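You operate a simulated robot arm through the tools that you are given. There is no shell and no other tool. Be economical: measure what you need, move in short steps, check, and stop when the job is done.

You are at the controls of a simulated robot arm. One attempt, no reset.

Task
Retape the nipple on the blue stand with three fresh laps.
Fine: wind the old tape off first; swing the tape clear, then stand the nipple in the cream tray.

The check looks at the end state, three seconds after you hand in, the way a careful person would. Anything else that was tipped, shoved, dropped, spilled or broken makes it a failure.

Robot
A 7-joint arm with a two-finger parallel gripper, fixed in place. Base frame: the origin is at the foot of the arm, x ahead of it, y to its left, z up; the work surface is at about z = 88. Units: cm, degrees, N and s.
With the tool pointing down near the work surface it reaches from about 24 to 68 cm from the base axis. Its first joint turns from -66.0 to 66.0 degrees. Payload 2.4 kg.
The tool frame sits at the grasp point between the pads (the TCP): z along the fingers, y along the line on which they close. The tips reach 3 cm beyond it. The gripper opens to 9.4 cm. The fingers are 2.8 cm wide and 1 cm thick; the gripper's body (5 by 9.6 cm) begins 5.5 cm behind the TCP.
Orientation is that of the tool frame in the base frame, as a unit quaternion [w, x, y, z]. With the fingers straight down and closing along the base's y, the tool's x points along the base's -x, its y along +y and its z along -z.

Tools
- The arm moves only by the tool move_arm. Its argument "steps" is a list of rows, each a list of 2 entries, a list of its own where there are three numbers: the shift along the tool's x, y, z in units of 40 mm (1.0 is 40 mm), then the turn, a rotation vector about the tool's x, y, z in units of 6 degrees (1.0 is 6 degrees). In form: [[[dx, dy, dz], [wx, wy, wz]], ...]. A call has 1 to 8 rows; each row shifts and turns the commanded pose from where the row before left it, along the tool's axes as they then stand. "jaw" is the gripper command, from -1 (shut) to 1 (fully open), values between in proportion, set as the call begins (left out, the last holds). A call with a number of a shift or a turn outside -1 to 1 is refused whole. Each row takes 0.2 s and may step no farther than 5 cm and 8.6 degrees from the row before; otherwise, or with a gripper value out of range, the whole call is refused. A pose out of reach is approached as far as the arm can. The call stops where the force on the tool passes 40 N (or 10 N more than at its start, if that is more) or the arm is blocked; 0.2 s more then pass. Each finger travels about 15.3 cm/s and halts on what it meets, pressing with about 26 N; the grip force reading is that of the motor and also rises with nothing between the fingers. The clock runs only during rows and for 0.2 s after the last one: add rows that do not move to give the fingers time. The reply holds the time, the measured pose of the TCP, the force on the tool along the base axes, the opening and the grip force, in the units named above and with some noise.
- Cameras (640 x 400 px; columns grow to the right, rows downward): "scene" is fixed at [2.23, 45.7, 145.87]; the picture's right is [-0.90, -0.44, 0.00], its down [-0.19, 0.38, -0.90] and it looks along [0.40, -0.81, -0.43] (base axes); focal length 315 px, centre (320, 200). "wrist" rides on the gripper at [7.6, 1.4, -10.2] in the tool frame; the picture's right is [-0.18, 0.98, 0.00], its down [-0.75, -0.14, -0.64] and it looks along [-0.63, -0.12, 0.77] (tool axes); focal length 243 px, centre (320, 200). There is no depth. A picture from a camera that has moved, and an enlarged one, comes with that camera's place and axes in the base frame and with its lens.
- capture(camera): a new picture of that camera. The clock stands still meanwhile.
- close_up(camera, box): a new picture of the part [left, top, right, bottom] of that camera's present view, enlarged. The clock stands still meanwhile.
- job_done(): hands the job in; it is judged then, once.

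Go step by step. Nothing tells you positions but the pictures and the camera data: compare them with the known pose of the tool, close in by small moves and look again before you grip or let go. The budget is 120 turns and 76 pictures, counting those below and the enlarged ones. Unless the task says otherwise, let go and move clear before handing in, and close with one line.

The tools are called after "Request:" as name(argument=value, ...) on one line, values as JSON. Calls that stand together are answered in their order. move_arm: Moves the arm, as the interface text tells. Its arguments: {"type":"object","properties":{"steps":{"type":"array","items":{"type":"array"}},"jaw":{"type":"number"}},"required":["steps"]} The other tools are called the same way: capture (camera) takes a picture; close_up (camera, box) takes an enlarged picture of a part of a camera's view; job_done () hands the job in.

At the start:

```text
t: 0.0
position: [38.19, -1.64, 128.45]
ee_rot: [0.0, 0.0, 1.0, 0.0]
contact_force: [0.6, -0.2, 0.6]
width: 9.38
gripper_force: 0.1
```

scene: 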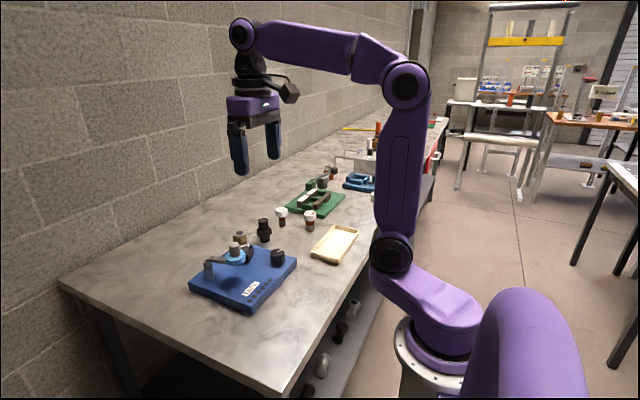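
wrist: 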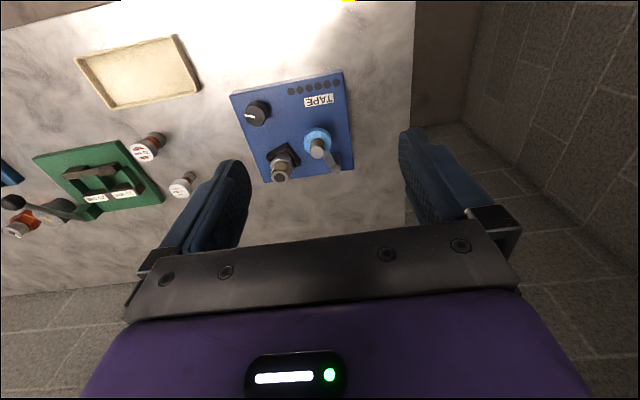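

I see a blue stand with "TAPE" label, a knob, a swing arm with a tape roll and a nipple in a socket; the cream tray is beside it. I'll look closer first.

Request:
close_up(camera="wrist", box=[220, 50, 380, 200])

Request:
close_up(camera="scene", box=[170, 190, 370, 320])

```text
2.67 times, centred on (300, 125) of wrist
camera zoom: at [30.58, -0.08, 138.63], right [0.18, 0.98, 0.0], down [0.75, -0.14, 0.64], along [0.63, -0.12, -0.77], focal length 647 px, centre (373, 400)
```

zoom: 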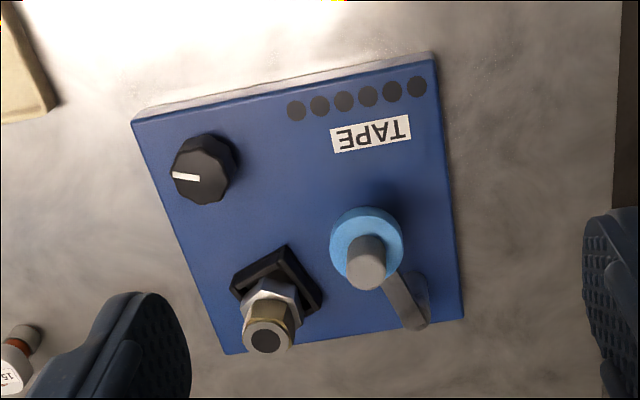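

```text
3.08 times, centred on (270, 255) of scene
camera zoom: at [2.23, 45.7, 145.87], right [-0.9, -0.44, 0.0], down [-0.19, 0.38, -0.9], along [0.4, -0.81, -0.43], focal length 968 px, centre (474, 31)
```

zoom: 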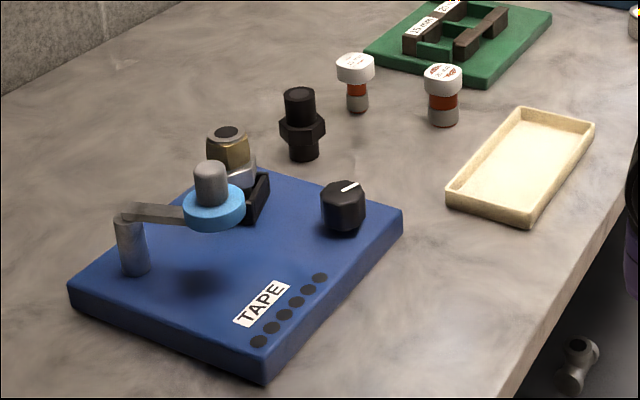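

I locate the nipple at about (56.5,-13.4), the tape spool at about (51,-4.4) on an arm pivoting at (57.7,-1.7), and the knob nearer the robot. I'll move closer for a better view.

Request:
move_arm(steps=[[[0, -0.3, 1], [0, 0, 0]], [[0, -0.3, 1], [0, 0, 0]], [[0, -0.3, 1], [0, 0, 0]], [[0, -0.3, 1], [0, 0, 0]], [[0, 0, 0], [0, 0, 0]]], jaw=1)

Request:
capture(camera="wrist")

Request:
close_up(camera="scene", box=[190, 220, 300, 315])

```text
t: 1.2
position: [38.26, -6.55, 112.39]
ee_rot: [0.0, 0.0, 1.0, -0.001]
contact_force: [0.1, 0.5, -0.4]
width: 9.4
gripper_force: 0.0
```

```text
71 pictures are left
camera wrist: at [30.53, -4.9, 122.61], right [0.18, 0.98, 0.0], down [0.75, -0.14, 0.64], along [0.63, -0.12, -0.77], focal length 243 px, centre (320, 200)
```

wrist: 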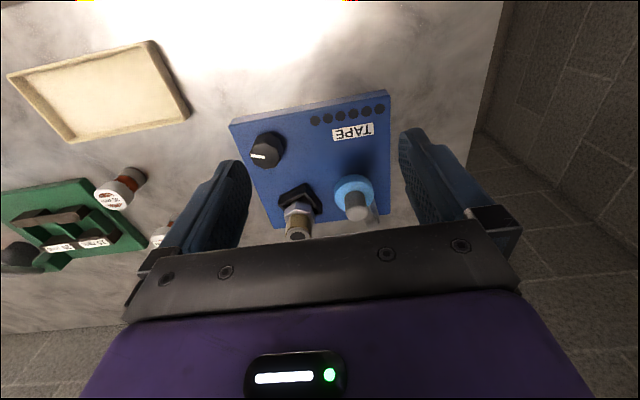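

```text
4.21 times, centred on (245, 268) of scene
camera zoom: at [2.23, 45.7, 145.87], right [-0.9, -0.44, 0.0], down [-0.19, 0.38, -0.9], along [0.4, -0.81, -0.43], focal length 1325 px, centre (636, -84)
```

zoom: 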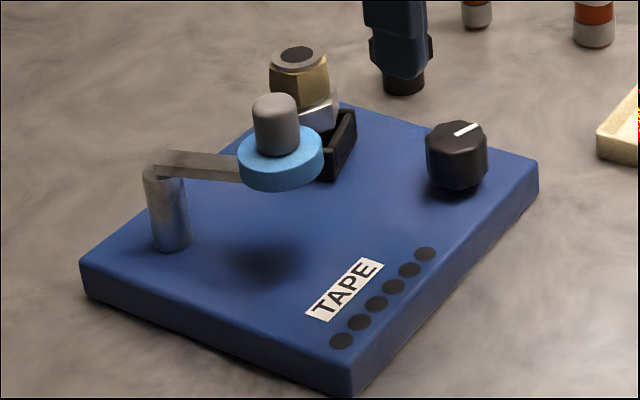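

I want a sharper look at the nipple, knob and spool.

Request:
close_up(camera="wrist", box=[230, 120, 390, 245])

```text
3.20 times, centred on (310, 182) of wrist
camera zoom: at [30.53, -4.9, 122.61], right [0.18, 0.98, 0.0], down [0.75, -0.14, 0.64], along [0.63, -0.12, -0.77], focal length 776 px, centre (352, 256)
```

zoom: 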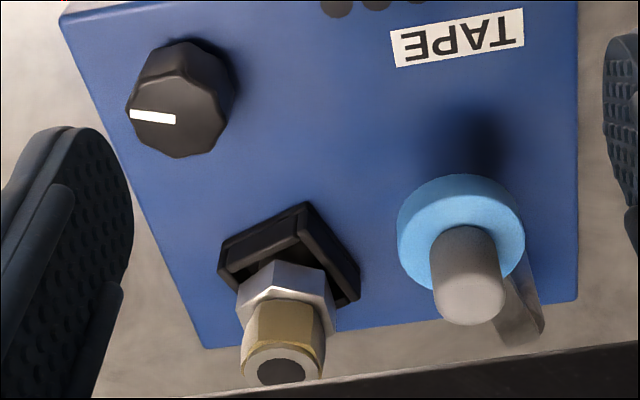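

The nipple sits in a seat with yellowish old tape, and the black knob (~(45.3,-15), top z≈94) probably turns that seat. The six dots may count laps. I'll go above the knob.

Request:
move_arm(steps=[[[-0.6, -0.7, 0.6], [0, 0, 0]], [[-0.6, -0.7, 0.6], [0, 0, 0]], [[-0.55, -0.7, 0.6], [0, 0, 0]], [[0, 0, 0], [0, 0, 0]]], jaw=1)

Request:
capture(camera="wrist")

Request:
capture(camera="scene")

```text
t: 2.2
position: [45.28, -14.79, 105.0]
ee_rot: [0.001, 0.0, 1.0, 0.0]
contact_force: [0.0, 0.8, -0.1]
width: 9.4
gripper_force: 0.1
```

```text
68 pictures are left
camera wrist: at [37.52, -13.26, 115.29], right [0.18, 0.98, 0.0], down [0.75, -0.14, 0.64], along [0.63, -0.12, -0.77], focal length 243 px, centre (320, 200)
```

wrist: 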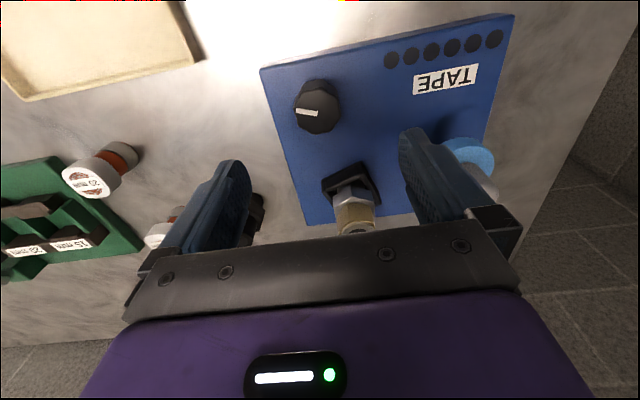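

```text
67 pictures are left
```

scene: 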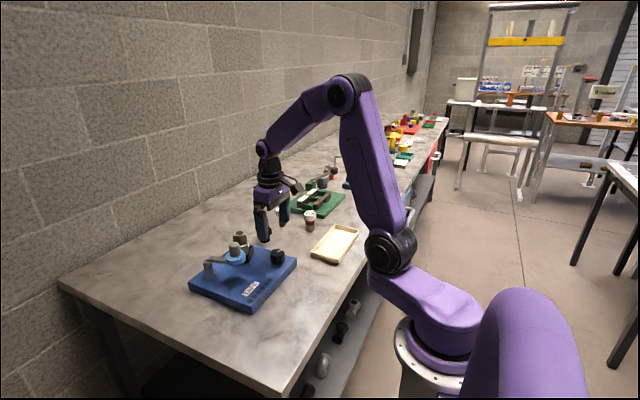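

Knob is centred at about (45.1,-14.9), directly under the tool. Going down around it.

Request:
move_arm(steps=[[[0, 0, 0.9], [0, 0, 0]], [[0.03, -0.03, 0.9], [0, 0, 0]], [[0, 0, 0.7], [0, 0, 0]], [[0, 0, 0.15], [0, 0, 0]], [[0, 0, 0], [0, 0, 0]]], jaw=1)

Request:
capture(camera="wrist")

Request:
close_up(camera="scene", box=[190, 200, 330, 315])

```text
t: 3.4
position: [45.04, -14.89, 94.63]
ee_rot: [0.0, 0.0, 1.0, 0.0]
contact_force: [-0.3, 0.2, -0.4]
width: 9.38
gripper_force: 0.1
```

```text
66 pictures are left
camera wrist: at [37.37, -13.4, 104.81], right [0.18, 0.98, 0.0], down [0.75, -0.14, 0.64], along [0.63, -0.12, -0.77], focal length 243 px, centre (320, 200)
```

wrist: 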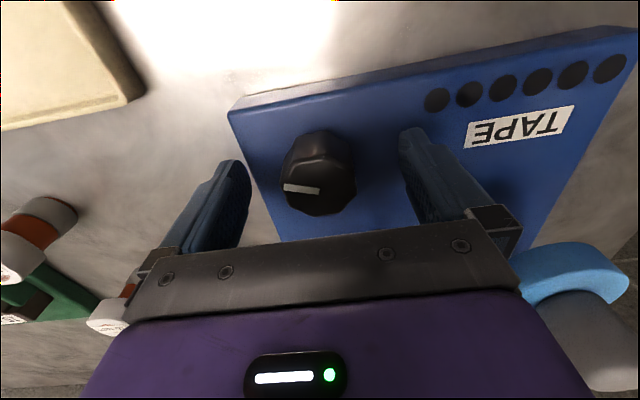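

```text
3.48 times, centred on (260, 258) of scene
camera zoom: at [2.23, 45.7, 145.87], right [-0.9, -0.44, 0.0], down [-0.19, 0.38, -0.9], along [0.4, -0.81, -0.43], focal length 1095 px, centre (529, 0)
```

zoom: 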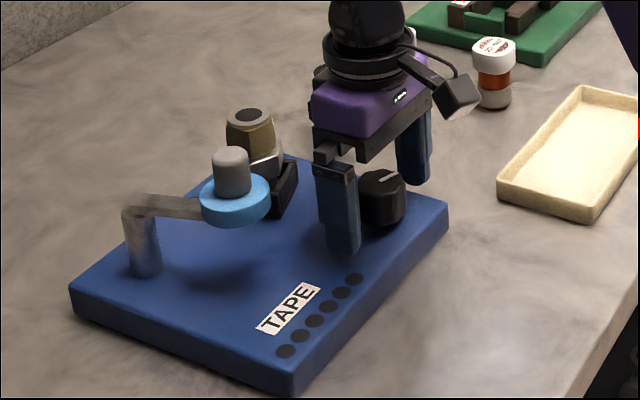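

The knob lies between the fingers. I'll grip it and try a counterclockwise turn (seen from above), then look at what responds.

Request:
move_arm(steps=[[[0, 0, 0.05], [0, 0, 0]], [[0, 0, 0], [0, 0, 0]], [[0, 0, 0], [0, 0, 0]]], jaw=-1)

Request:
move_arm(steps=[[[0, 0, 0], [0, 0, -1]], [[0, 0, 0], [0, 0, -1]], [[0, 0, 0], [0, 0, -1]], [[0, 0, 0], [0, 0, -1]], [[0, 0, 0], [0, 0, -1]], [[0, 0, 0], [0, 0, -1]], [[0, 0, 0], [0, 0, -1]], [[0, 0, 0], [0, 0, -1]]], jaw=-1)

Request:
capture(camera="wrist")

Request:
close_up(camera="scene", box=[190, 200, 330, 315])

```text
t: 4.2
position: [45.11, -15.02, 94.52]
ee_rot: [0.0, 0.0, 1.0, 0.0]
contact_force: [-3.5, -1.0, 15.7]
width: 3.9
gripper_force: 45.0
```

```text
t: 6.0
position: [45.18, -14.87, 94.45]
ee_rot: [-0.001, -0.409, 0.913, 0.0]
contact_force: [-11.2, 3.1, 20.9]
width: 3.91
gripper_force: 44.9
```

```text
64 pictures are left
camera wrist: at [38.85, -19.49, 104.65], right [-0.61, 0.79, 0.0], down [0.61, 0.47, 0.64], along [0.51, 0.39, -0.77], focal length 243 px, centre (320, 200)
```

wrist: 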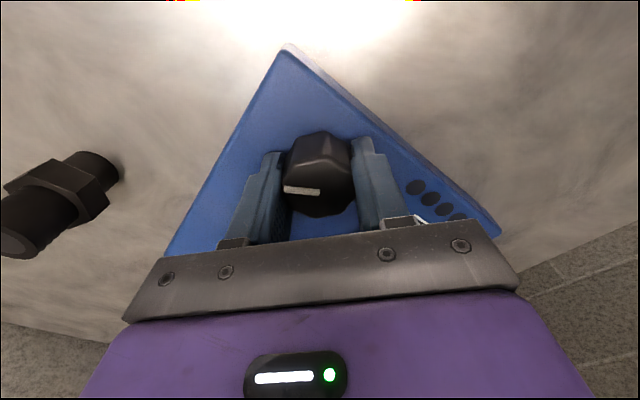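

```text
3.48 times, centred on (260, 258) of scene
camera zoom: at [2.16, 45.72, 145.86], right [-0.9, -0.44, 0.0], down [-0.19, 0.38, -0.9], along [0.4, -0.81, -0.43], focal length 1095 px, centre (529, 0)
```

zoom: 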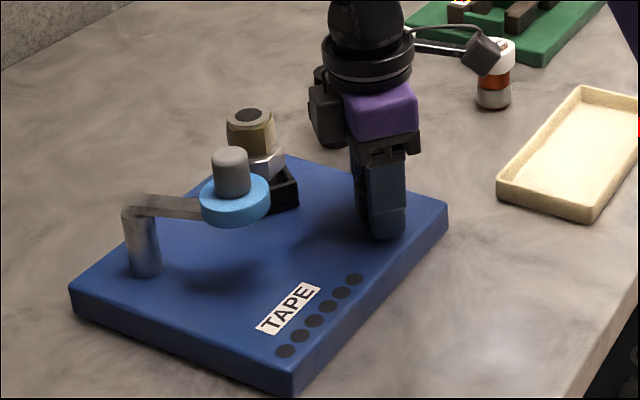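

Turning the knob rotates the seat. The tips brush the stand surface, so I'll lift slightly, continue CCW and watch for changes.

Request:
move_arm(steps=[[[0, 0, -0.06], [0, 0, -1]], [[0, 0, 0], [0, 0, -1]], [[0, 0, 0], [0, 0, -1]], [[0, 0, 0], [0, 0, -1]], [[0, 0, 0], [0, 0, -1]], [[0, 0, 0], [0, 0, -1]], [[0, 0, 0], [0, 0, -1]]])

Request:
move_arm(steps=[[[0, 0, 0], [0, 0, -1]], [[0, 0, 0], [0, 0, -1]], [[0, 0, 0], [0, 0, -1]], [[0, 0, 0], [0, 0, -1]], [[0, 0, 0], [0, 0, -1]], [[0, 0, 0], [0, 0, -1]], [[0, 0, 0], [0, 0, -1]], [[0, 0, 0], [0, 0, 0]]])

Request:
close_up(camera="scene", box=[190, 200, 330, 315])

```text
t: 7.6
position: [44.96, -14.96, 94.6]
ee_rot: [0.001, 0.708, -0.706, -0.002]
contact_force: [-11.5, 8.0, -28.3]
width: 3.83
gripper_force: 44.8
```

```text
t: 9.4
position: [45.08, -15.1, 94.76]
ee_rot: [0.0, 0.914, -0.406, 0.0]
contact_force: [-18.0, -7.8, 1.5]
width: 3.99
gripper_force: 45.4
```

```text
3.48 times, centred on (260, 258) of scene
camera zoom: at [2.17, 45.68, 145.88], right [-0.9, -0.44, 0.0], down [-0.19, 0.38, -0.9], along [0.4, -0.81, -0.43], focal length 1095 px, centre (529, 0)
```

zoom: 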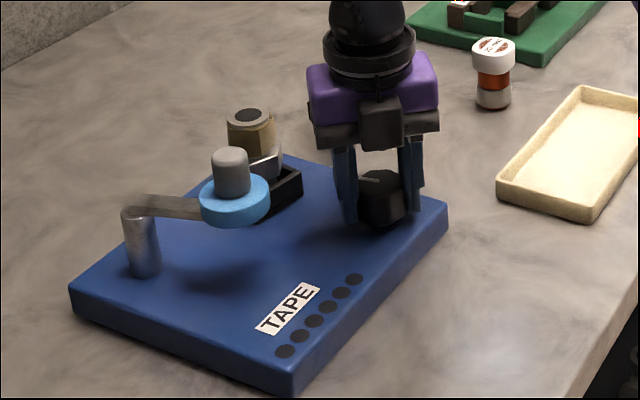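

Rotation goes well (-132° so far); I continue to find how far the wrist goes.

Request:
move_arm(steps=[[[0, 0, 0], [0, 0, -1]], [[0, 0, 0], [0, 0, -1]], [[0, 0, 0], [0, 0, -1]], [[0, 0, 0], [0, 0, -1]], [[0, 0, 0], [0, 0, -1]], [[0, 0, 0], [0, 0, -1]], [[0, 0, 0], [0, 0, -1]], [[0, 0, 0], [0, 0, 0]]])

Request:
close_up(camera="scene", box=[190, 200, 330, 315])

Request:
capture(camera="wrist")

```text
t: 10.8
position: [45.16, -15.0, 94.61]
ee_rot: [-0.004, 0.991, -0.137, -0.005]
contact_force: [-5.0, 6.2, 7.1]
width: 4.0
gripper_force: 44.9
stopped in row 6: the force on the tool passed its limit (the readings are from after the stop); the commanded pose is now the measured one
```

```text
3.48 times, centred on (260, 258) of scene
camera zoom: at [2.2, 45.73, 145.86], right [-0.9, -0.44, 0.0], down [-0.19, 0.38, -0.9], along [0.4, -0.81, -0.43], focal length 1095 px, centre (529, 0)
```

zoom: 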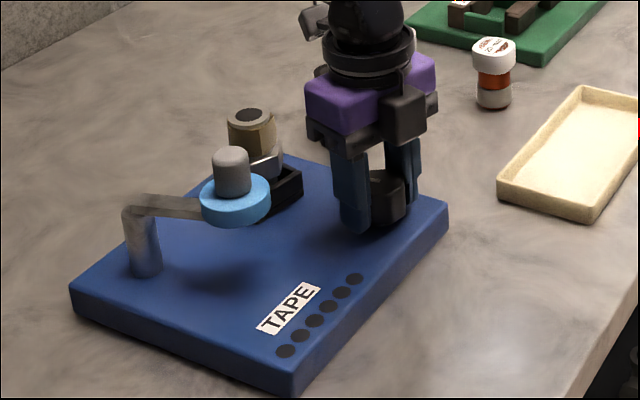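

```text
60 pictures are left
camera wrist: at [52.11, -18.45, 104.75], right [-0.44, -0.9, -0.01], down [-0.68, 0.33, 0.65], along [-0.58, 0.29, -0.76], focal length 243 px, centre (320, 200)
```

wrist: 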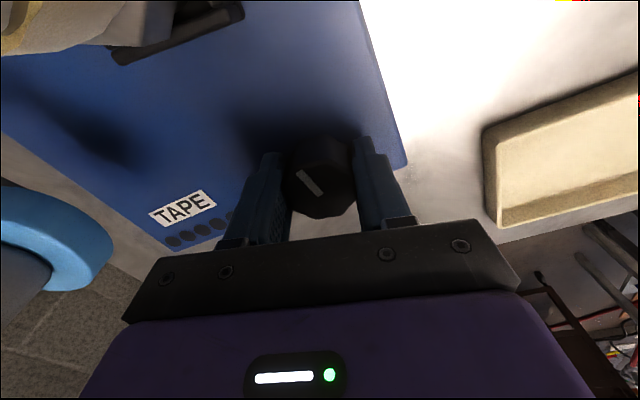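

The knob slipped in the fingers; it may have hit a stop. I'll zoom on the nipple and the dots.

Request:
close_up(camera="scene", box=[225, 220, 275, 255])

Request:
close_up(camera="scene", box=[230, 260, 300, 310])

Request:
close_up(camera="wrist", box=[270, 120, 370, 220])

```text
11.43 times, centred on (250, 238) of scene
camera zoom: at [2.2, 45.73, 145.86], right [-0.9, -0.44, 0.0], down [-0.19, 0.38, -0.9], along [0.4, -0.81, -0.43], focal length 3597 px, centre (1120, -229)
```

zoom: 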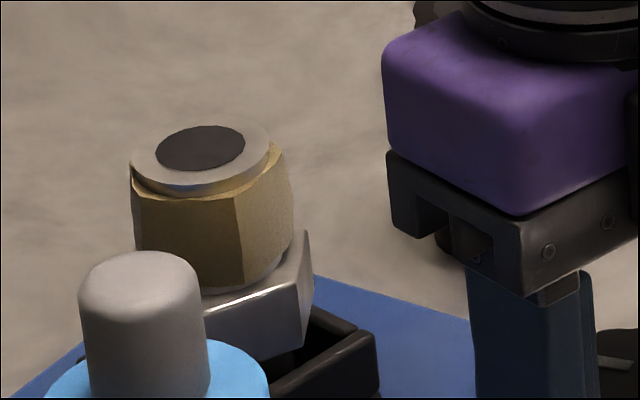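

```text
8.00 times, centred on (265, 285) of scene
camera zoom: at [2.2, 45.73, 145.86], right [-0.9, -0.44, 0.0], down [-0.19, 0.38, -0.9], along [0.4, -0.81, -0.43], focal length 2518 px, centre (760, -480)
```

zoom: 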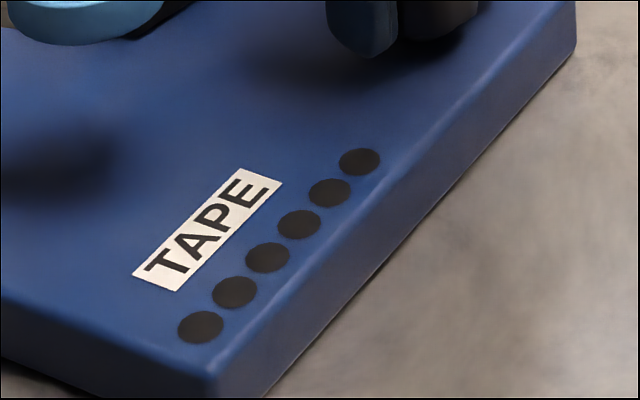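

```text
4.00 times, centred on (320, 170) of wrist
camera zoom: at [52.11, -18.45, 104.75], right [-0.44, -0.9, -0.01], down [-0.68, 0.33, 0.65], along [-0.58, 0.29, -0.76], focal length 970 px, centre (320, 320)
```

zoom: 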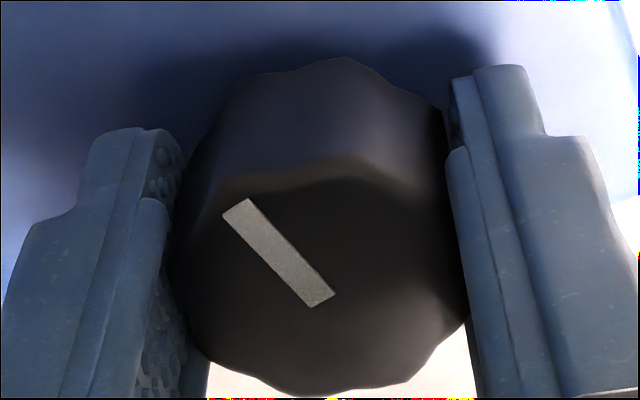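

The mark lags the gripper by about 55°, so either slip or a stop. I'll release, rotate back, regrip and try CCW again more carefully.

Request:
move_arm(steps=[[[0, 0, 0], [0, 0, 0]], [[0, 0, 0], [0, 0, 0]], [[0, 0, 0], [0, 0, 1]], [[0, 0, 0], [0, 0, 1]], [[0, 0, 0], [0, 0, 1]], [[0, 0, 0], [0, 0, 1]], [[0, 0, 0], [0, 0, 1]], [[0, 0, 0], [0, 0, 1]]], jaw=0.3)

Request:
move_arm(steps=[[[0, 0, 0], [0, 0, 1]], [[0, 0, 0], [0, 0, 1]], [[0, 0, 0], [0, 0, 1]], [[0, 0, 0], [0, 0, 1]], [[0, 0, 0], [0, 0, 1]], [[0, 0, 0], [0, 0, 1]], [[0, 0, 0], [0, 0, 1]], [[0, 0, 0], [0, 0, 1]]])

Request:
move_arm(steps=[[[0, 0, 0], [0, 0, 1]], [[0, 0, 0], [0, 0, 1]], [[0, 0, 0], [0, 0, 1]], [[0, 0, 0], [0, 0, 1]], [[0, 0, 0], [0, 0, 1]], [[0, 0, 0], [0, 0, 1]], [[0, 0, 0], [0, 0, 0]]])

Request:
capture(camera="wrist")

```text
t: 12.6
position: [45.22, -15.06, 94.83]
ee_rot: [-0.003, 0.9, -0.437, -0.005]
contact_force: [0.2, 0.4, 0.2]
width: 6.12
gripper_force: 0.0
```

```text
t: 14.4
position: [45.25, -15.22, 94.57]
ee_rot: [0.001, -0.643, 0.765, 0.006]
contact_force: [0.2, 0.1, 0.2]
width: 6.1
gripper_force: 0.0
```

```text
t: 16.0
position: [45.18, -15.11, 94.66]
ee_rot: [-0.002, -0.376, 0.926, 0.005]
contact_force: [-1.5, 0.4, 0.4]
width: 6.1
gripper_force: 0.0
```

```text
56 pictures are left
camera wrist: at [38.73, -19.36, 104.82], right [-0.55, 0.83, 0.01], down [0.64, 0.42, 0.64], along [0.53, 0.36, -0.77], focal length 243 px, centre (320, 200)
```

wrist: 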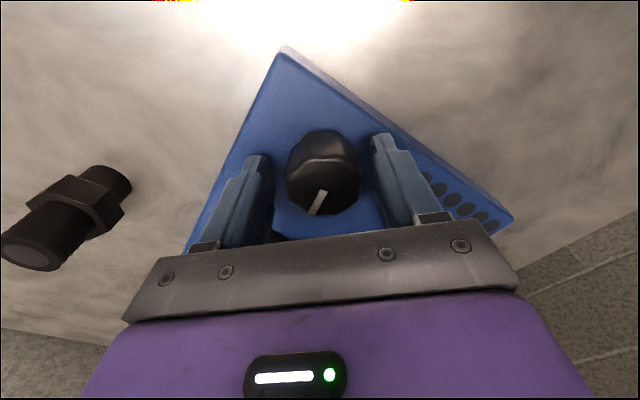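

The knob mark shows about 117° of net CCW turn. I regrip here and turn further CCW to see whether it's a stop.

Request:
move_arm(steps=[[[0, 0, 0], [0, 0, 0]], [[0, 0, 0], [0, 0, 0]], [[0, 0, 0], [0, 0, -1]], [[0, 0, 0], [0, 0, -1]], [[0, 0, 0], [0, 0, -1]], [[0, 0, 0], [0, 0, -1]], [[0, 0, 0], [0, 0, -1]], [[0, 0, 0], [0, 0, 0]]], jaw=-1)

Request:
capture(camera="wrist")

```text
t: 17.8
position: [44.94, -15.08, 94.59]
ee_rot: [-0.002, -0.605, 0.796, 0.009]
contact_force: [-20.1, 10.3, -2.6]
width: 3.98
gripper_force: 44.8
```

```text
55 pictures are left
camera wrist: at [41.59, -22.07, 104.76], right [-0.9, 0.44, 0.02], down [0.35, 0.68, 0.65], along [0.27, 0.58, -0.76], focal length 243 px, centre (320, 200)
```

wrist: 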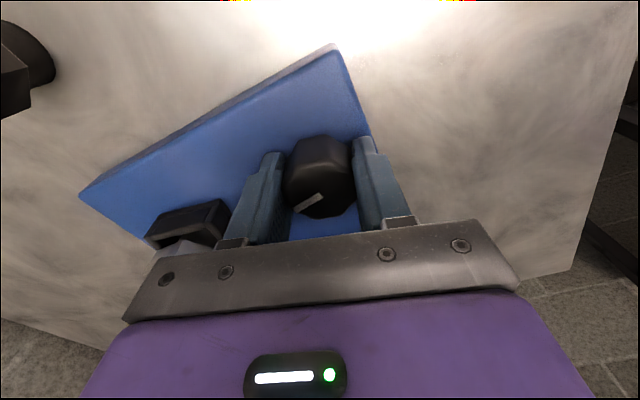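

CCW is at a hard stop around 110°. Now turn clockwise and watch.

Request:
move_arm(steps=[[[0, 0, 0], [0, 0, 1]], [[0, 0, 0], [0, 0, 1]], [[0, 0, 0], [0, 0, 1]], [[0, 0, 0], [0, 0, 1]], [[0, 0, 0], [0, 0, 1]], [[0, 0, 0], [0, 0, 1]], [[0, 0, 0], [0, 0, 1]], [[0, 0, 0], [0, 0, 1]]])

Request:
move_arm(steps=[[[0, 0, 0], [0, 0, 1]], [[0, 0, 0], [0, 0, 1]], [[0, 0, 0], [0, 0, 1]], [[0, 0, 0], [0, 0, 1]], [[0, 0, 0], [0, 0, 1]], [[0, 0, 0], [0, 0, 1]], [[0, 0, 0], [0, 0, 1]], [[0, 0, 0], [0, 0, 1]]])

Request:
capture(camera="wrist")

Request:
close_up(camera="scene", box=[190, 200, 330, 315])

```text
t: 19.6
position: [44.91, -14.97, 94.56]
ee_rot: [-0.005, -0.227, 0.974, 0.008]
contact_force: [-24.5, 8.0, 3.3]
width: 4.01
gripper_force: 45.4
```

```text
t: 21.4
position: [45.12, -14.95, 94.65]
ee_rot: [-0.006, 0.19, 0.982, 0.005]
contact_force: [-14.5, 12.2, -0.9]
width: 3.89
gripper_force: 45.2
```

```text
54 pictures are left
camera wrist: at [38.58, -10.86, 104.91], right [0.54, 0.84, 0.0], down [0.65, -0.42, 0.63], along [0.53, -0.34, -0.78], focal length 243 px, centre (320, 200)
```

wrist: 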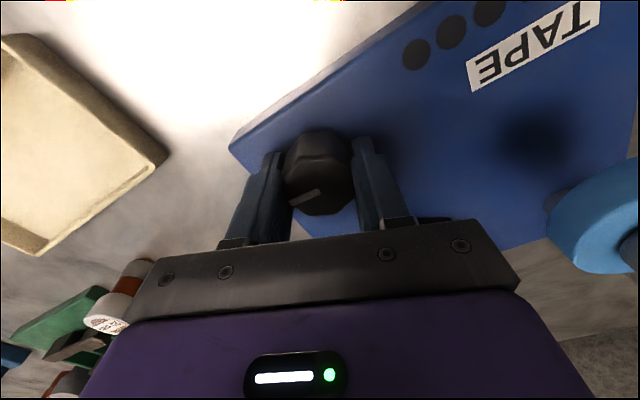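

```text
3.48 times, centred on (260, 258) of scene
camera zoom: at [2.18, 45.73, 145.86], right [-0.9, -0.44, 0.0], down [-0.19, 0.38, -0.9], along [0.4, -0.81, -0.43], focal length 1095 px, centre (529, 0)
```

zoom: 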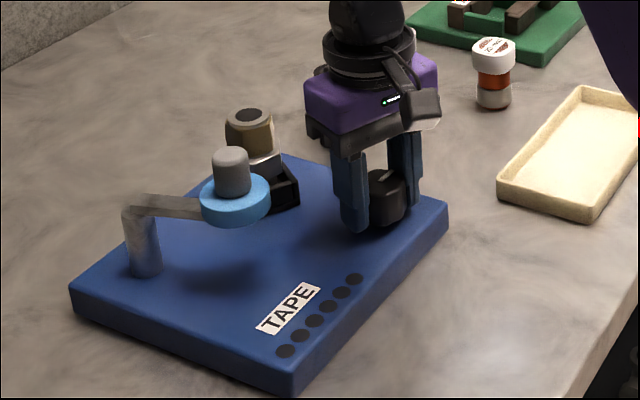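

The knob follows clockwise freely. Continue clockwise to see where it goes.

Request:
move_arm(steps=[[[0, 0, 0], [0, 0, 1]], [[0, 0, 0], [0, 0, 1]], [[0, 0, 0], [0, 0, 1]], [[0, 0, 0], [0, 0, 1]], [[0, 0, 0], [0, 0, 1]], [[0, 0, 0], [0, 0, 1]], [[0, 0, 0], [0, 0, 1]], [[0, 0, 0], [0, 0, 1]]])

Request:
move_arm(steps=[[[0, 0, 0], [0, 0, 1]], [[0, 0, 0], [0, 0, 1]], [[0, 0, 0], [0, 0, 1]], [[0, 0, 0], [0, 0, 1]], [[0, 0, 0], [0, 0, 1]], [[0, 0, 0], [0, 0, 1]], [[0, 0, 0], [0, 0, 1]], [[0, 0, 0], [0, 0, 1]]])

Request:
capture(camera="wrist")

Request:
close_up(camera="scene", box=[190, 200, 330, 315])

```text
t: 23.2
position: [44.95, -15.04, 94.59]
ee_rot: [-0.008, 0.573, 0.82, 0.001]
contact_force: [-20.6, 5.2, 0.3]
width: 3.87
gripper_force: 45.3
```

```text
t: 25.0
position: [44.91, -15.06, 94.59]
ee_rot: [-0.009, 0.857, 0.515, -0.002]
contact_force: [-27.2, 3.2, 4.5]
width: 3.89
gripper_force: 44.8
```

```text
52 pictures are left
camera wrist: at [49.84, -9.01, 104.8], right [0.78, -0.62, -0.02], down [-0.47, -0.61, 0.64], along [-0.41, -0.49, -0.77], focal length 243 px, centre (320, 200)
```

wrist: 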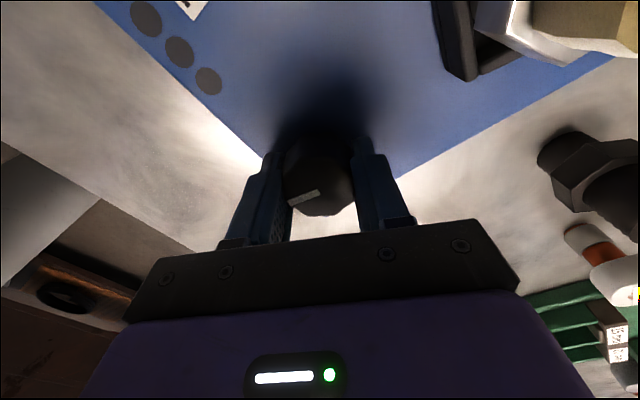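

```text
3.48 times, centred on (260, 258) of scene
camera zoom: at [2.14, 45.71, 145.87], right [-0.9, -0.44, 0.0], down [-0.19, 0.38, -0.9], along [0.4, -0.81, -0.43], focal length 1095 px, centre (529, 0)
```

zoom: 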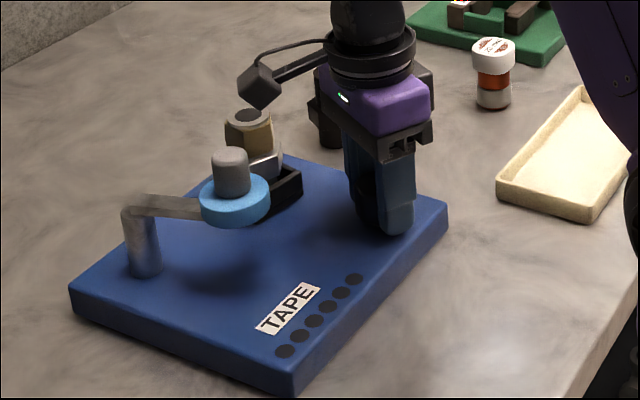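

Still turning freely clockwise (about +95°). Relieve a little side load and continue.

Request:
move_arm(steps=[[[-0.023, -0.044, 0], [0, 0, 0]], [[0, 0, 0], [0, 0, 1]], [[0, 0, 0], [0, 0, 1]], [[0, 0, 0], [0, 0, 1]], [[0, 0, 0], [0, 0, 1]], [[0, 0, 0], [0, 0, 1]], [[0, 0, 0], [0, 0, 1]]])

Request:
capture(camera="wrist")

```text
t: 26.6
position: [44.95, -15.04, 94.72]
ee_rot: [-0.007, 0.974, 0.227, -0.004]
contact_force: [-16.5, 9.0, -4.9]
width: 3.87
gripper_force: 44.2
```

```text
50 pictures are left
camera wrist: at [52.41, -12.93, 104.75], right [0.27, -0.96, -0.01], down [-0.73, -0.21, 0.65], along [-0.62, -0.16, -0.76], focal length 243 px, centre (320, 200)
```

wrist: 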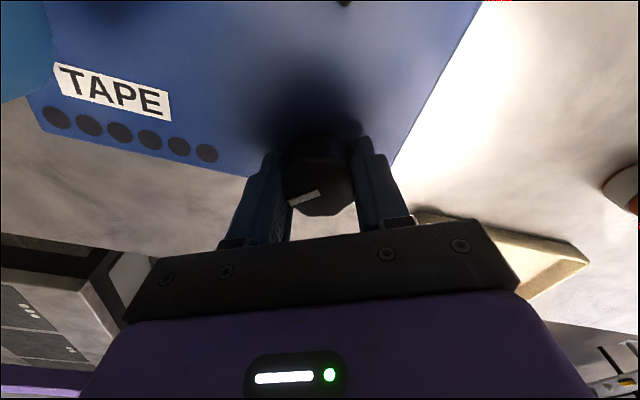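

Clockwise has no stop so far (+128°). I'll release, wind the wrist back about 300°, regrip and drive another 288° clockwise.

Request:
move_arm(steps=[[[0, 0, 0], [0, 0, 0]], [[0, 0, 0], [0, 0, 0]], [[0, 0, 0], [0, 0, -1]], [[0, 0, 0], [0, 0, -1]], [[0, 0, 0], [0, 0, -1]], [[0, 0, 0], [0, 0, -1]], [[0, 0, 0], [0, 0, -1]], [[0, 0, 0], [0, 0, -1]]], jaw=0.3)

Request:
move_arm(steps=[[[0, 0, 0], [0, 0, -1]], [[0, 0, 0], [0, 0, -1]], [[0, 0, 0], [0, 0, -1]], [[0, 0, 0], [0, 0, -1]], [[0, 0, 0], [0, 0, -1]], [[0, 0, 0], [0, 0, -1]], [[0, 0, 0], [0, 0, -1]], [[0, 0, 0], [0, 0, -1]]])

Request:
move_arm(steps=[[[0, 0, 0], [0, 0, -1]], [[0, 0, 0], [0, 0, -1]], [[0, 0, 0], [0, 0, -1]], [[0, 0, 0], [0, 0, -1]], [[0, 0, 0], [0, 0, -1]], [[0, 0, 0], [0, 0, -1]], [[0, 0, 0], [0, 0, -1]], [[0, 0, 0], [0, 0, -1]]])

Request:
move_arm(steps=[[[0, 0, 0], [0, 0, -1]], [[0, 0, 0], [0, 0, -1]], [[0, 0, 0], [0, 0, -1]], [[0, 0, 0], [0, 0, -1]], [[0, 0, 0], [0, 0, -1]], [[0, 0, 0], [0, 0, -1]], [[0, 0, 0], [0, 0, -1]], [[0, 0, 0], [0, 0, -1]]])

Request:
move_arm(steps=[[[0, 0, 0], [0, 0, -1]], [[0, 0, 0], [0, 0, -1]], [[0, 0, 0], [0, 0, -1]], [[0, 0, 0], [0, 0, -1]], [[0, 0, 0], [0, 0, -1]], [[0, 0, 0], [0, 0, -1]], [[0, 0, 0], [0, 0, -1]], [[0, 0, 0], [0, 0, -1]]])

Request:
move_arm(steps=[[[0, 0, 0], [0, 0, -1]], [[0, 0, 0], [0, 0, -1]], [[0, 0, 0], [0, 0, -1]], [[0, 0, 0], [0, 0, -1]], [[0, 0, 0], [0, 0, -1]], [[0, 0, 0], [0, 0, -1]], [[0, 0, 0], [0, 0, -1]], [[0, 0, 0], [0, 0, -1]]])

Request:
move_arm(steps=[[[0, 0, 0], [0, 0, -1]], [[0, 0, 0], [0, 0, -1]], [[0, 0, 0], [0, 0, 0]]])

Request:
capture(camera="wrist")

```text
t: 28.4
position: [45.03, -15.19, 94.56]
ee_rot: [-0.005, 0.855, 0.518, -0.001]
contact_force: [0.6, -0.4, -0.2]
width: 6.12
gripper_force: 0.0
```

```text
t: 30.2
position: [44.99, -15.06, 94.65]
ee_rot: [-0.006, 0.571, 0.821, 0.002]
contact_force: [0.7, -0.3, -0.2]
width: 6.11
gripper_force: 0.1
```

```text
t: 32.0
position: [44.99, -15.16, 94.63]
ee_rot: [-0.005, 0.188, 0.982, 0.005]
contact_force: [0.0, 0.2, -1.3]
width: 6.12
gripper_force: 0.1
```

```text
t: 33.8
position: [45.11, -15.21, 94.67]
ee_rot: [-0.002, -0.227, 0.974, 0.007]
contact_force: [-0.5, -0.3, 0.5]
width: 6.11
gripper_force: 0.1
```

```text
t: 35.6
position: [45.07, -15.19, 94.6]
ee_rot: [0.0, -0.604, 0.797, 0.007]
contact_force: [0.2, 1.2, 0.2]
width: 6.12
gripper_force: 0.0
```

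```text
t: 37.4
position: [45.09, -15.05, 94.55]
ee_rot: [-0.003, 0.876, -0.482, -0.005]
contact_force: [0.6, 0.3, 0.8]
width: 6.11
gripper_force: 0.1
```

```text
t: 38.2
position: [44.97, -15.09, 94.69]
ee_rot: [-0.003, 0.921, -0.389, -0.007]
contact_force: [0.0, -1.0, 0.5]
width: 6.12
gripper_force: 0.0
```

```text
49 pictures are left
camera wrist: at [49.3, -21.53, 104.72], right [-0.83, -0.56, 0.0], down [-0.42, 0.63, 0.65], along [-0.36, 0.54, -0.76], focal length 243 px, centre (320, 200)
```

wrist: 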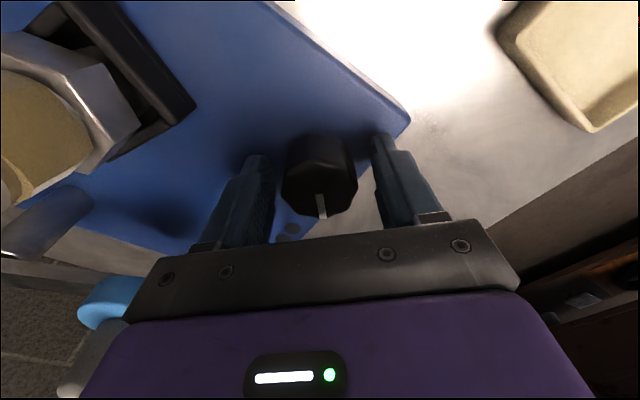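

Knob mark is at about +133°, consistent. Grip and turn clockwise 282°.

Request:
move_arm(steps=[[[0, 0, 0], [0, 0, 0]], [[0, 0, 0], [0, 0, 0]], [[0, 0, 0], [0, 0, 1]], [[0, 0, 0], [0, 0, 1]], [[0, 0, 0], [0, 0, 1]], [[0, 0, 0], [0, 0, 1]], [[0, 0, 0], [0, 0, 1]], [[0, 0, 0], [0, 0, 1]]], jaw=-1)

Request:
move_arm(steps=[[[0, 0, 0], [0, 0, 1]], [[0, 0, 0], [0, 0, 1]], [[0, 0, 0], [0, 0, 1]], [[0, 0, 0], [0, 0, 1]], [[0, 0, 0], [0, 0, 1]], [[0, 0, 0], [0, 0, 1]], [[0, 0, 0], [0, 0, 1]], [[0, 0, 0], [0, 0, 1]]])

Request:
move_arm(steps=[[[0, 0, 0], [0, 0, 1]], [[0, 0, 0], [0, 0, 1]], [[0, 0, 0], [0, 0, 1]], [[0, 0, 0], [0, 0, 1]], [[0, 0, 0], [0, 0, 1]], [[0, 0, 0], [0, 0, 1]], [[0, 0, 0], [0, 0, 1]], [[0, 0, 0], [0, 0, 1]]])

Request:
close_up(camera="scene", box=[190, 200, 330, 315])

Request:
move_arm(steps=[[[0, 0, 0], [0, 0, 1]], [[0, 0, 0], [0, 0, 1]], [[0, 0, 0], [0, 0, 1]], [[0, 0, 0], [0, 0, 1]], [[0, 0, 0], [0, 0, 1]], [[0, 0, 0], [0, 0, 1]], [[0, 0, 0], [0, 0, 1]], [[0, 0, 0], [0, 0, 1]]])

Request:
move_arm(steps=[[[0, 0, 0], [0, 0, 1]], [[0, 0, 0], [0, 0, 1]], [[0, 0, 0], [0, 0, 1]], [[0, 0, 0], [0, 0, 1]], [[0, 0, 0], [0, 0, 1]], [[0, 0, 0], [0, 0, 1]], [[0, 0, 0], [0, 0, 1]], [[0, 0, 0], [0, 0, 1]]])

Request:
move_arm(steps=[[[0, 0, 0], [0, 0, 1]], [[0, 0, 0], [0, 0, 1]], [[0, 0, 0], [0, 0, 1]], [[0, 0, 0], [0, 0, 1]], [[0, 0, 0], [0, 0, 1]], [[0, 0, 0], [0, 0, 1]], [[0, 0, 0], [0, 0, 1]], [[0, 0, 0], [0, 0, 1]]])

Request:
capture(camera="wrist")

Request:
close_up(camera="scene", box=[190, 200, 330, 315])

```text
t: 40.0
position: [45.06, -15.04, 94.67]
ee_rot: [-0.002, 0.756, -0.655, -0.006]
contact_force: [-0.4, 6.2, 1.9]
width: 3.97
gripper_force: 45.4
```

```text
t: 41.8
position: [44.94, -15.2, 94.73]
ee_rot: [-0.002, -0.424, 0.906, 0.006]
contact_force: [-8.2, 10.9, 4.4]
width: 4.0
gripper_force: 45.1
```

```text
t: 43.6
position: [45.04, -14.95, 94.62]
ee_rot: [-0.004, -0.02, 1.0, 0.005]
contact_force: [-6.5, 15.6, -7.7]
width: 3.99
gripper_force: 44.6
```

```text
3.48 times, centred on (260, 258) of scene
camera zoom: at [2.22, 45.74, 145.86], right [-0.9, -0.44, 0.0], down [-0.19, 0.38, -0.9], along [0.4, -0.81, -0.43], focal length 1095 px, centre (529, 0)
```

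zoom: 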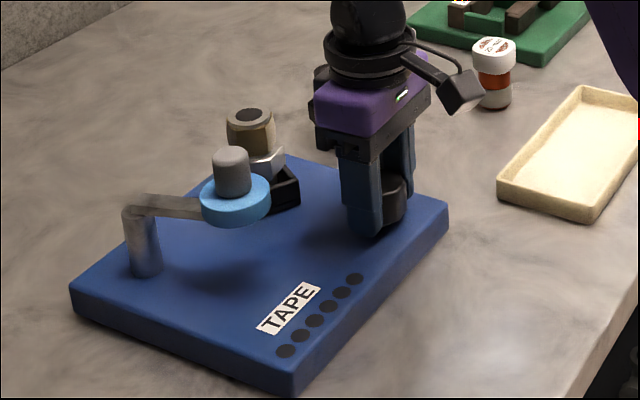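

```text
t: 45.4
position: [44.96, -15.11, 94.64]
ee_rot: [-0.005, 0.387, 0.922, 0.003]
contact_force: [5.4, 17.9, 1.8]
width: 3.84
gripper_force: 45.2
```

```text
t: 47.2
position: [44.91, -15.24, 94.53]
ee_rot: [-0.006, 0.732, 0.682, 0.001]
contact_force: [-2.1, 11.5, -1.3]
width: 4.02
gripper_force: 45.0
```

```text
t: 49.0
position: [44.86, -15.06, 94.57]
ee_rot: [-0.006, 0.945, 0.328, -0.003]
contact_force: [-14.6, 8.0, -0.5]
width: 3.97
gripper_force: 45.0
```

```text
47 pictures are left
camera wrist: at [51.79, -11.45, 104.76], right [0.46, -0.89, -0.01], down [-0.67, -0.36, 0.64], along [-0.58, -0.29, -0.76], focal length 243 px, centre (320, 200)
```

wrist: 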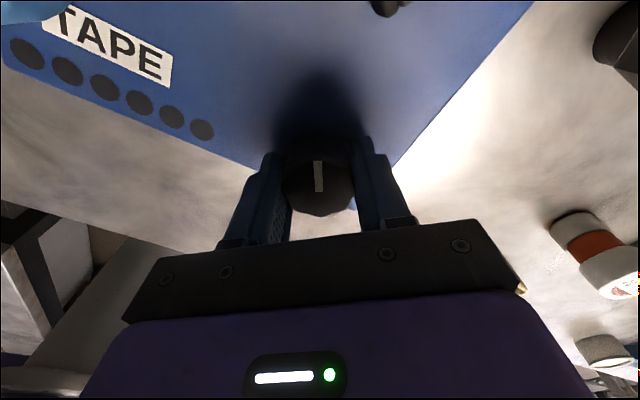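

```text
3.48 times, centred on (260, 258) of scene
camera zoom: at [2.18, 45.72, 145.86], right [-0.9, -0.44, 0.0], down [-0.19, 0.38, -0.9], along [0.4, -0.81, -0.43], focal length 1095 px, centre (529, 0)
```

zoom: 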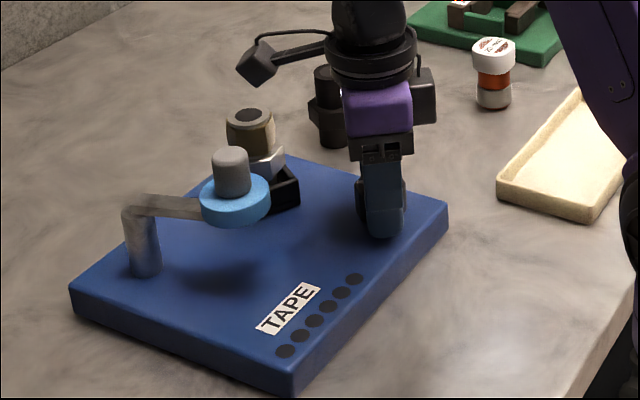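

The knob apparently has two stops (about -112° and +232°), so it might be a drive selector, or geared. I'll wait without moving and see whether the seat moves by itself.

Request:
close_up(camera="scene", box=[220, 220, 280, 270])

Request:
move_arm(steps=[[[0, 0, 0], [0, 0, 0]], [[0, 0, 0], [0, 0, 0]]], jaw=0.3)

Request:
close_up(camera="scene", box=[220, 220, 280, 270])

```text
8.00 times, centred on (250, 245) of scene
camera zoom: at [2.18, 45.72, 145.86], right [-0.9, -0.44, 0.0], down [-0.19, 0.38, -0.9], along [0.4, -0.81, -0.43], focal length 2518 px, centre (880, -160)
```

zoom: 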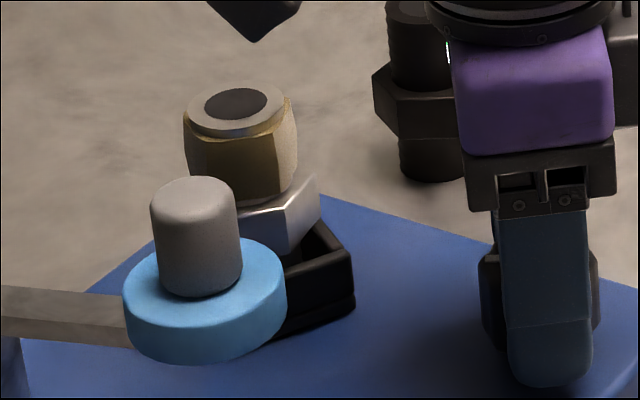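

```text
t: 49.6
position: [45.1, -15.27, 94.68]
ee_rot: [-0.006, 0.945, 0.327, -0.001]
contact_force: [0.6, 0.2, 0.3]
width: 6.11
gripper_force: 0.0
```

```text
8.00 times, centred on (250, 245) of scene
camera zoom: at [2.23, 45.7, 145.87], right [-0.9, -0.44, 0.0], down [-0.19, 0.38, -0.9], along [0.4, -0.81, -0.43], focal length 2518 px, centre (880, -160)
```

zoom: 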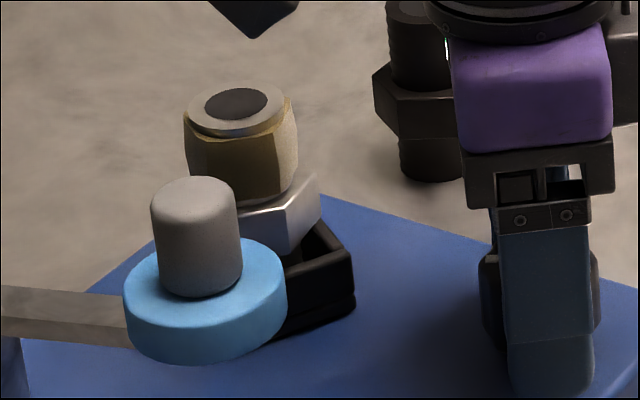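

No self-motion, so it's a geared hand drive. I'll regrip and turn CCW in small increments to measure the seat's ratio.

Request:
move_arm(steps=[[[0, 0, 0], [0, 0, 0]], [[0, 0, 0], [0, 0, 0]], [[0, 0, 0], [0, 0, -1]], [[0, 0, 0], [0, 0, -1]], [[0, 0, 0], [0, 0, -0.5]], [[0, 0, 0], [0, 0, 0]]], jaw=-1)

Request:
close_up(camera="scene", box=[220, 220, 280, 270])

Request:
move_arm(steps=[[[0, 0, 0], [0, 0, -1]], [[0, 0, 0], [0, 0, -1]], [[0, 0, 0], [0, 0, -0.5]], [[0, 0, 0], [0, 0, 0]]], jaw=-1)

Request:
close_up(camera="scene", box=[220, 220, 280, 270])

Request:
capture(camera="wrist")

```text
t: 51.0
position: [44.92, -14.96, 94.64]
ee_rot: [-0.007, 0.894, 0.449, -0.002]
contact_force: [-6.8, 10.4, 1.7]
width: 3.97
gripper_force: 45.2
```

```text
8.00 times, centred on (250, 245) of scene
camera zoom: at [2.2, 45.73, 145.86], right [-0.9, -0.44, 0.0], down [-0.19, 0.38, -0.9], along [0.4, -0.81, -0.43], focal length 2518 px, centre (880, -160)
```

zoom: 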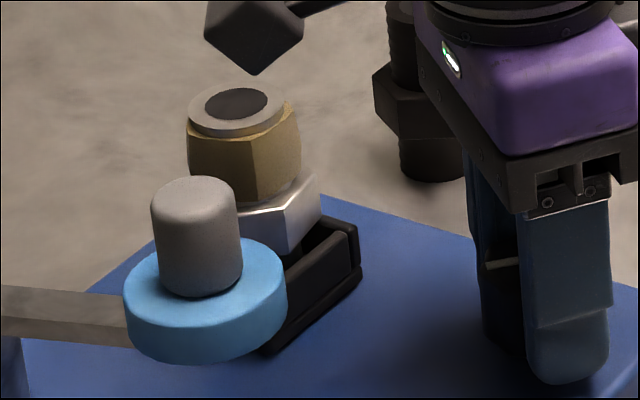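

```text
t: 52.0
position: [45.04, -15.0, 94.51]
ee_rot: [-0.007, 0.828, 0.561, -0.001]
contact_force: [-7.1, 13.4, -5.2]
width: 3.94
gripper_force: 45.1
```

```text
8.00 times, centred on (250, 245) of scene
camera zoom: at [2.21, 45.73, 145.86], right [-0.9, -0.44, 0.0], down [-0.19, 0.38, -0.9], along [0.4, -0.81, -0.43], focal length 2518 px, centre (880, -160)
```

zoom: 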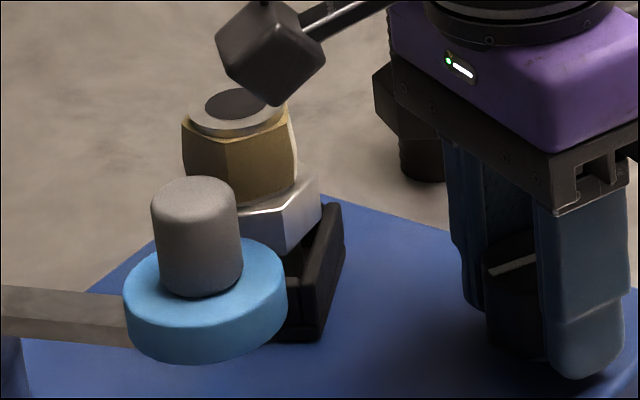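

```text
41 pictures are left
camera wrist: at [49.11, -8.48, 104.84], right [0.85, -0.53, -0.01], down [-0.4, -0.66, 0.64], along [-0.35, -0.53, -0.77], focal length 243 px, centre (320, 200)
```

wrist: 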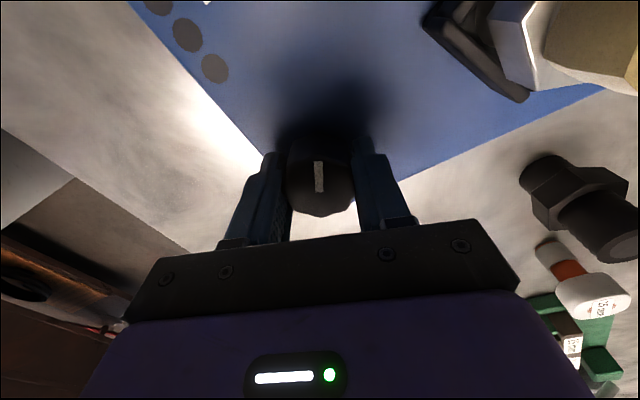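

The seat turns the same way as the knob at roughly 1.5×. I'll wind CCW a long stroke and watch for slip and tape changes.

Request:
move_arm(steps=[[[0, 0, 0], [0, 0, -1]], [[0, 0, 0], [0, 0, -1]], [[0, 0, 0], [0, 0, -1]], [[0, 0, 0], [0, 0, -1]], [[0, 0, 0], [0, 0, -1]], [[0, 0, 0], [0, 0, -1]], [[0, 0, 0], [0, 0, -1]], [[0, 0, 0], [0, 0, -1]]])

Request:
move_arm(steps=[[[0, 0, 0], [0, 0, -1]], [[0, 0, 0], [0, 0, -1]], [[0, 0, 0], [0, 0, -1]], [[0, 0, 0], [0, 0, -1]], [[0, 0, 0], [0, 0, -1]], [[0, 0, 0], [0, 0, -1]], [[0, 0, 0], [0, 0, -1]], [[0, 0, 0], [0, 0, -1]]])

Request:
move_arm(steps=[[[0, 0, 0], [0, 0, -1]], [[0, 0, 0], [0, 0, -1]], [[0, 0, 0], [0, 0, -1]], [[0, 0, 0], [0, 0, -1]], [[0, 0, 0], [0, 0, -1]], [[0, 0, 0], [0, 0, -1]], [[0, 0, 0], [0, 0, -1]], [[0, 0, 0], [0, 0, -1]]])

Request:
move_arm(steps=[[[0, 0, 0], [0, 0, -1]], [[0, 0, 0], [0, 0, -1]], [[0, 0, 0], [0, 0, -1]], [[0, 0, 0], [0, 0, -1]], [[0, 0, 0], [0, 0, -1]], [[0, 0, 0], [0, 0, -1]], [[0, 0, 0], [0, 0, -1]], [[0, 0, 0], [0, 0, -1]]])

Request:
move_arm(steps=[[[0, 0, 0], [0, 0, -1]], [[0, 0, 0], [0, 0, -1]], [[0, 0, 0], [0, 0, -1]], [[0, 0, 0], [0, 0, -1]], [[0, 0, 0], [0, 0, -1]], [[0, 0, 0], [0, 0, -1]], [[0, 0, 0], [0, 0, -1]], [[0, 0, 0], [0, 0, -1]]])

Request:
capture(camera="wrist")

Request:
close_up(camera="scene", box=[190, 215, 300, 310])

```text
t: 53.8
position: [45.15, -15.13, 94.71]
ee_rot: [-0.006, 0.527, 0.85, 0.002]
contact_force: [-0.2, 11.3, -12.1]
width: 3.9
gripper_force: 44.9
```

```text
t: 55.6
position: [45.09, -15.04, 94.61]
ee_rot: [-0.004, 0.135, 0.991, 0.004]
contact_force: [9.4, 19.7, -4.0]
width: 3.88
gripper_force: 44.3
```

```text
t: 57.4
position: [45.06, -14.97, 94.71]
ee_rot: [-0.001, -0.279, 0.96, 0.006]
contact_force: [5.2, 22.5, 3.2]
width: 3.9
gripper_force: 45.3
```

```text
t: 59.2
position: [45.01, -14.94, 94.59]
ee_rot: [0.001, -0.646, 0.763, 0.007]
contact_force: [-2.5, 22.4, 4.7]
width: 3.88
gripper_force: 44.4
```

```text
t: 61.0
position: [44.98, -14.94, 94.61]
ee_rot: [-0.003, 0.901, -0.434, -0.006]
contact_force: [-3.9, 20.8, 8.4]
width: 3.84
gripper_force: 45.4
```

```text
40 pictures are left
camera wrist: at [48.62, -21.83, 104.72], right [-0.88, -0.47, 0.0], down [-0.35, 0.67, 0.65], along [-0.31, 0.58, -0.76], focal length 243 px, centre (320, 200)
```

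wrist: 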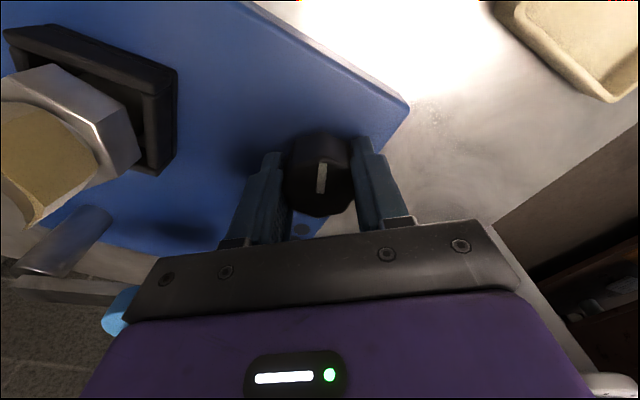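

```text
4.21 times, centred on (245, 262) of scene
camera zoom: at [2.2, 45.76, 145.85], right [-0.9, -0.44, 0.0], down [-0.19, 0.38, -0.9], along [0.4, -0.81, -0.43], focal length 1325 px, centre (636, -63)
```

zoom: 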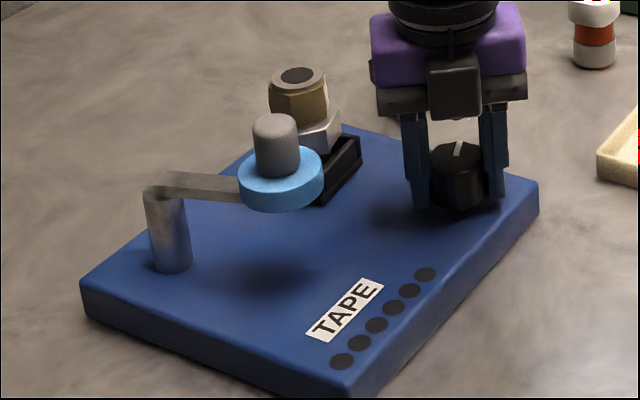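

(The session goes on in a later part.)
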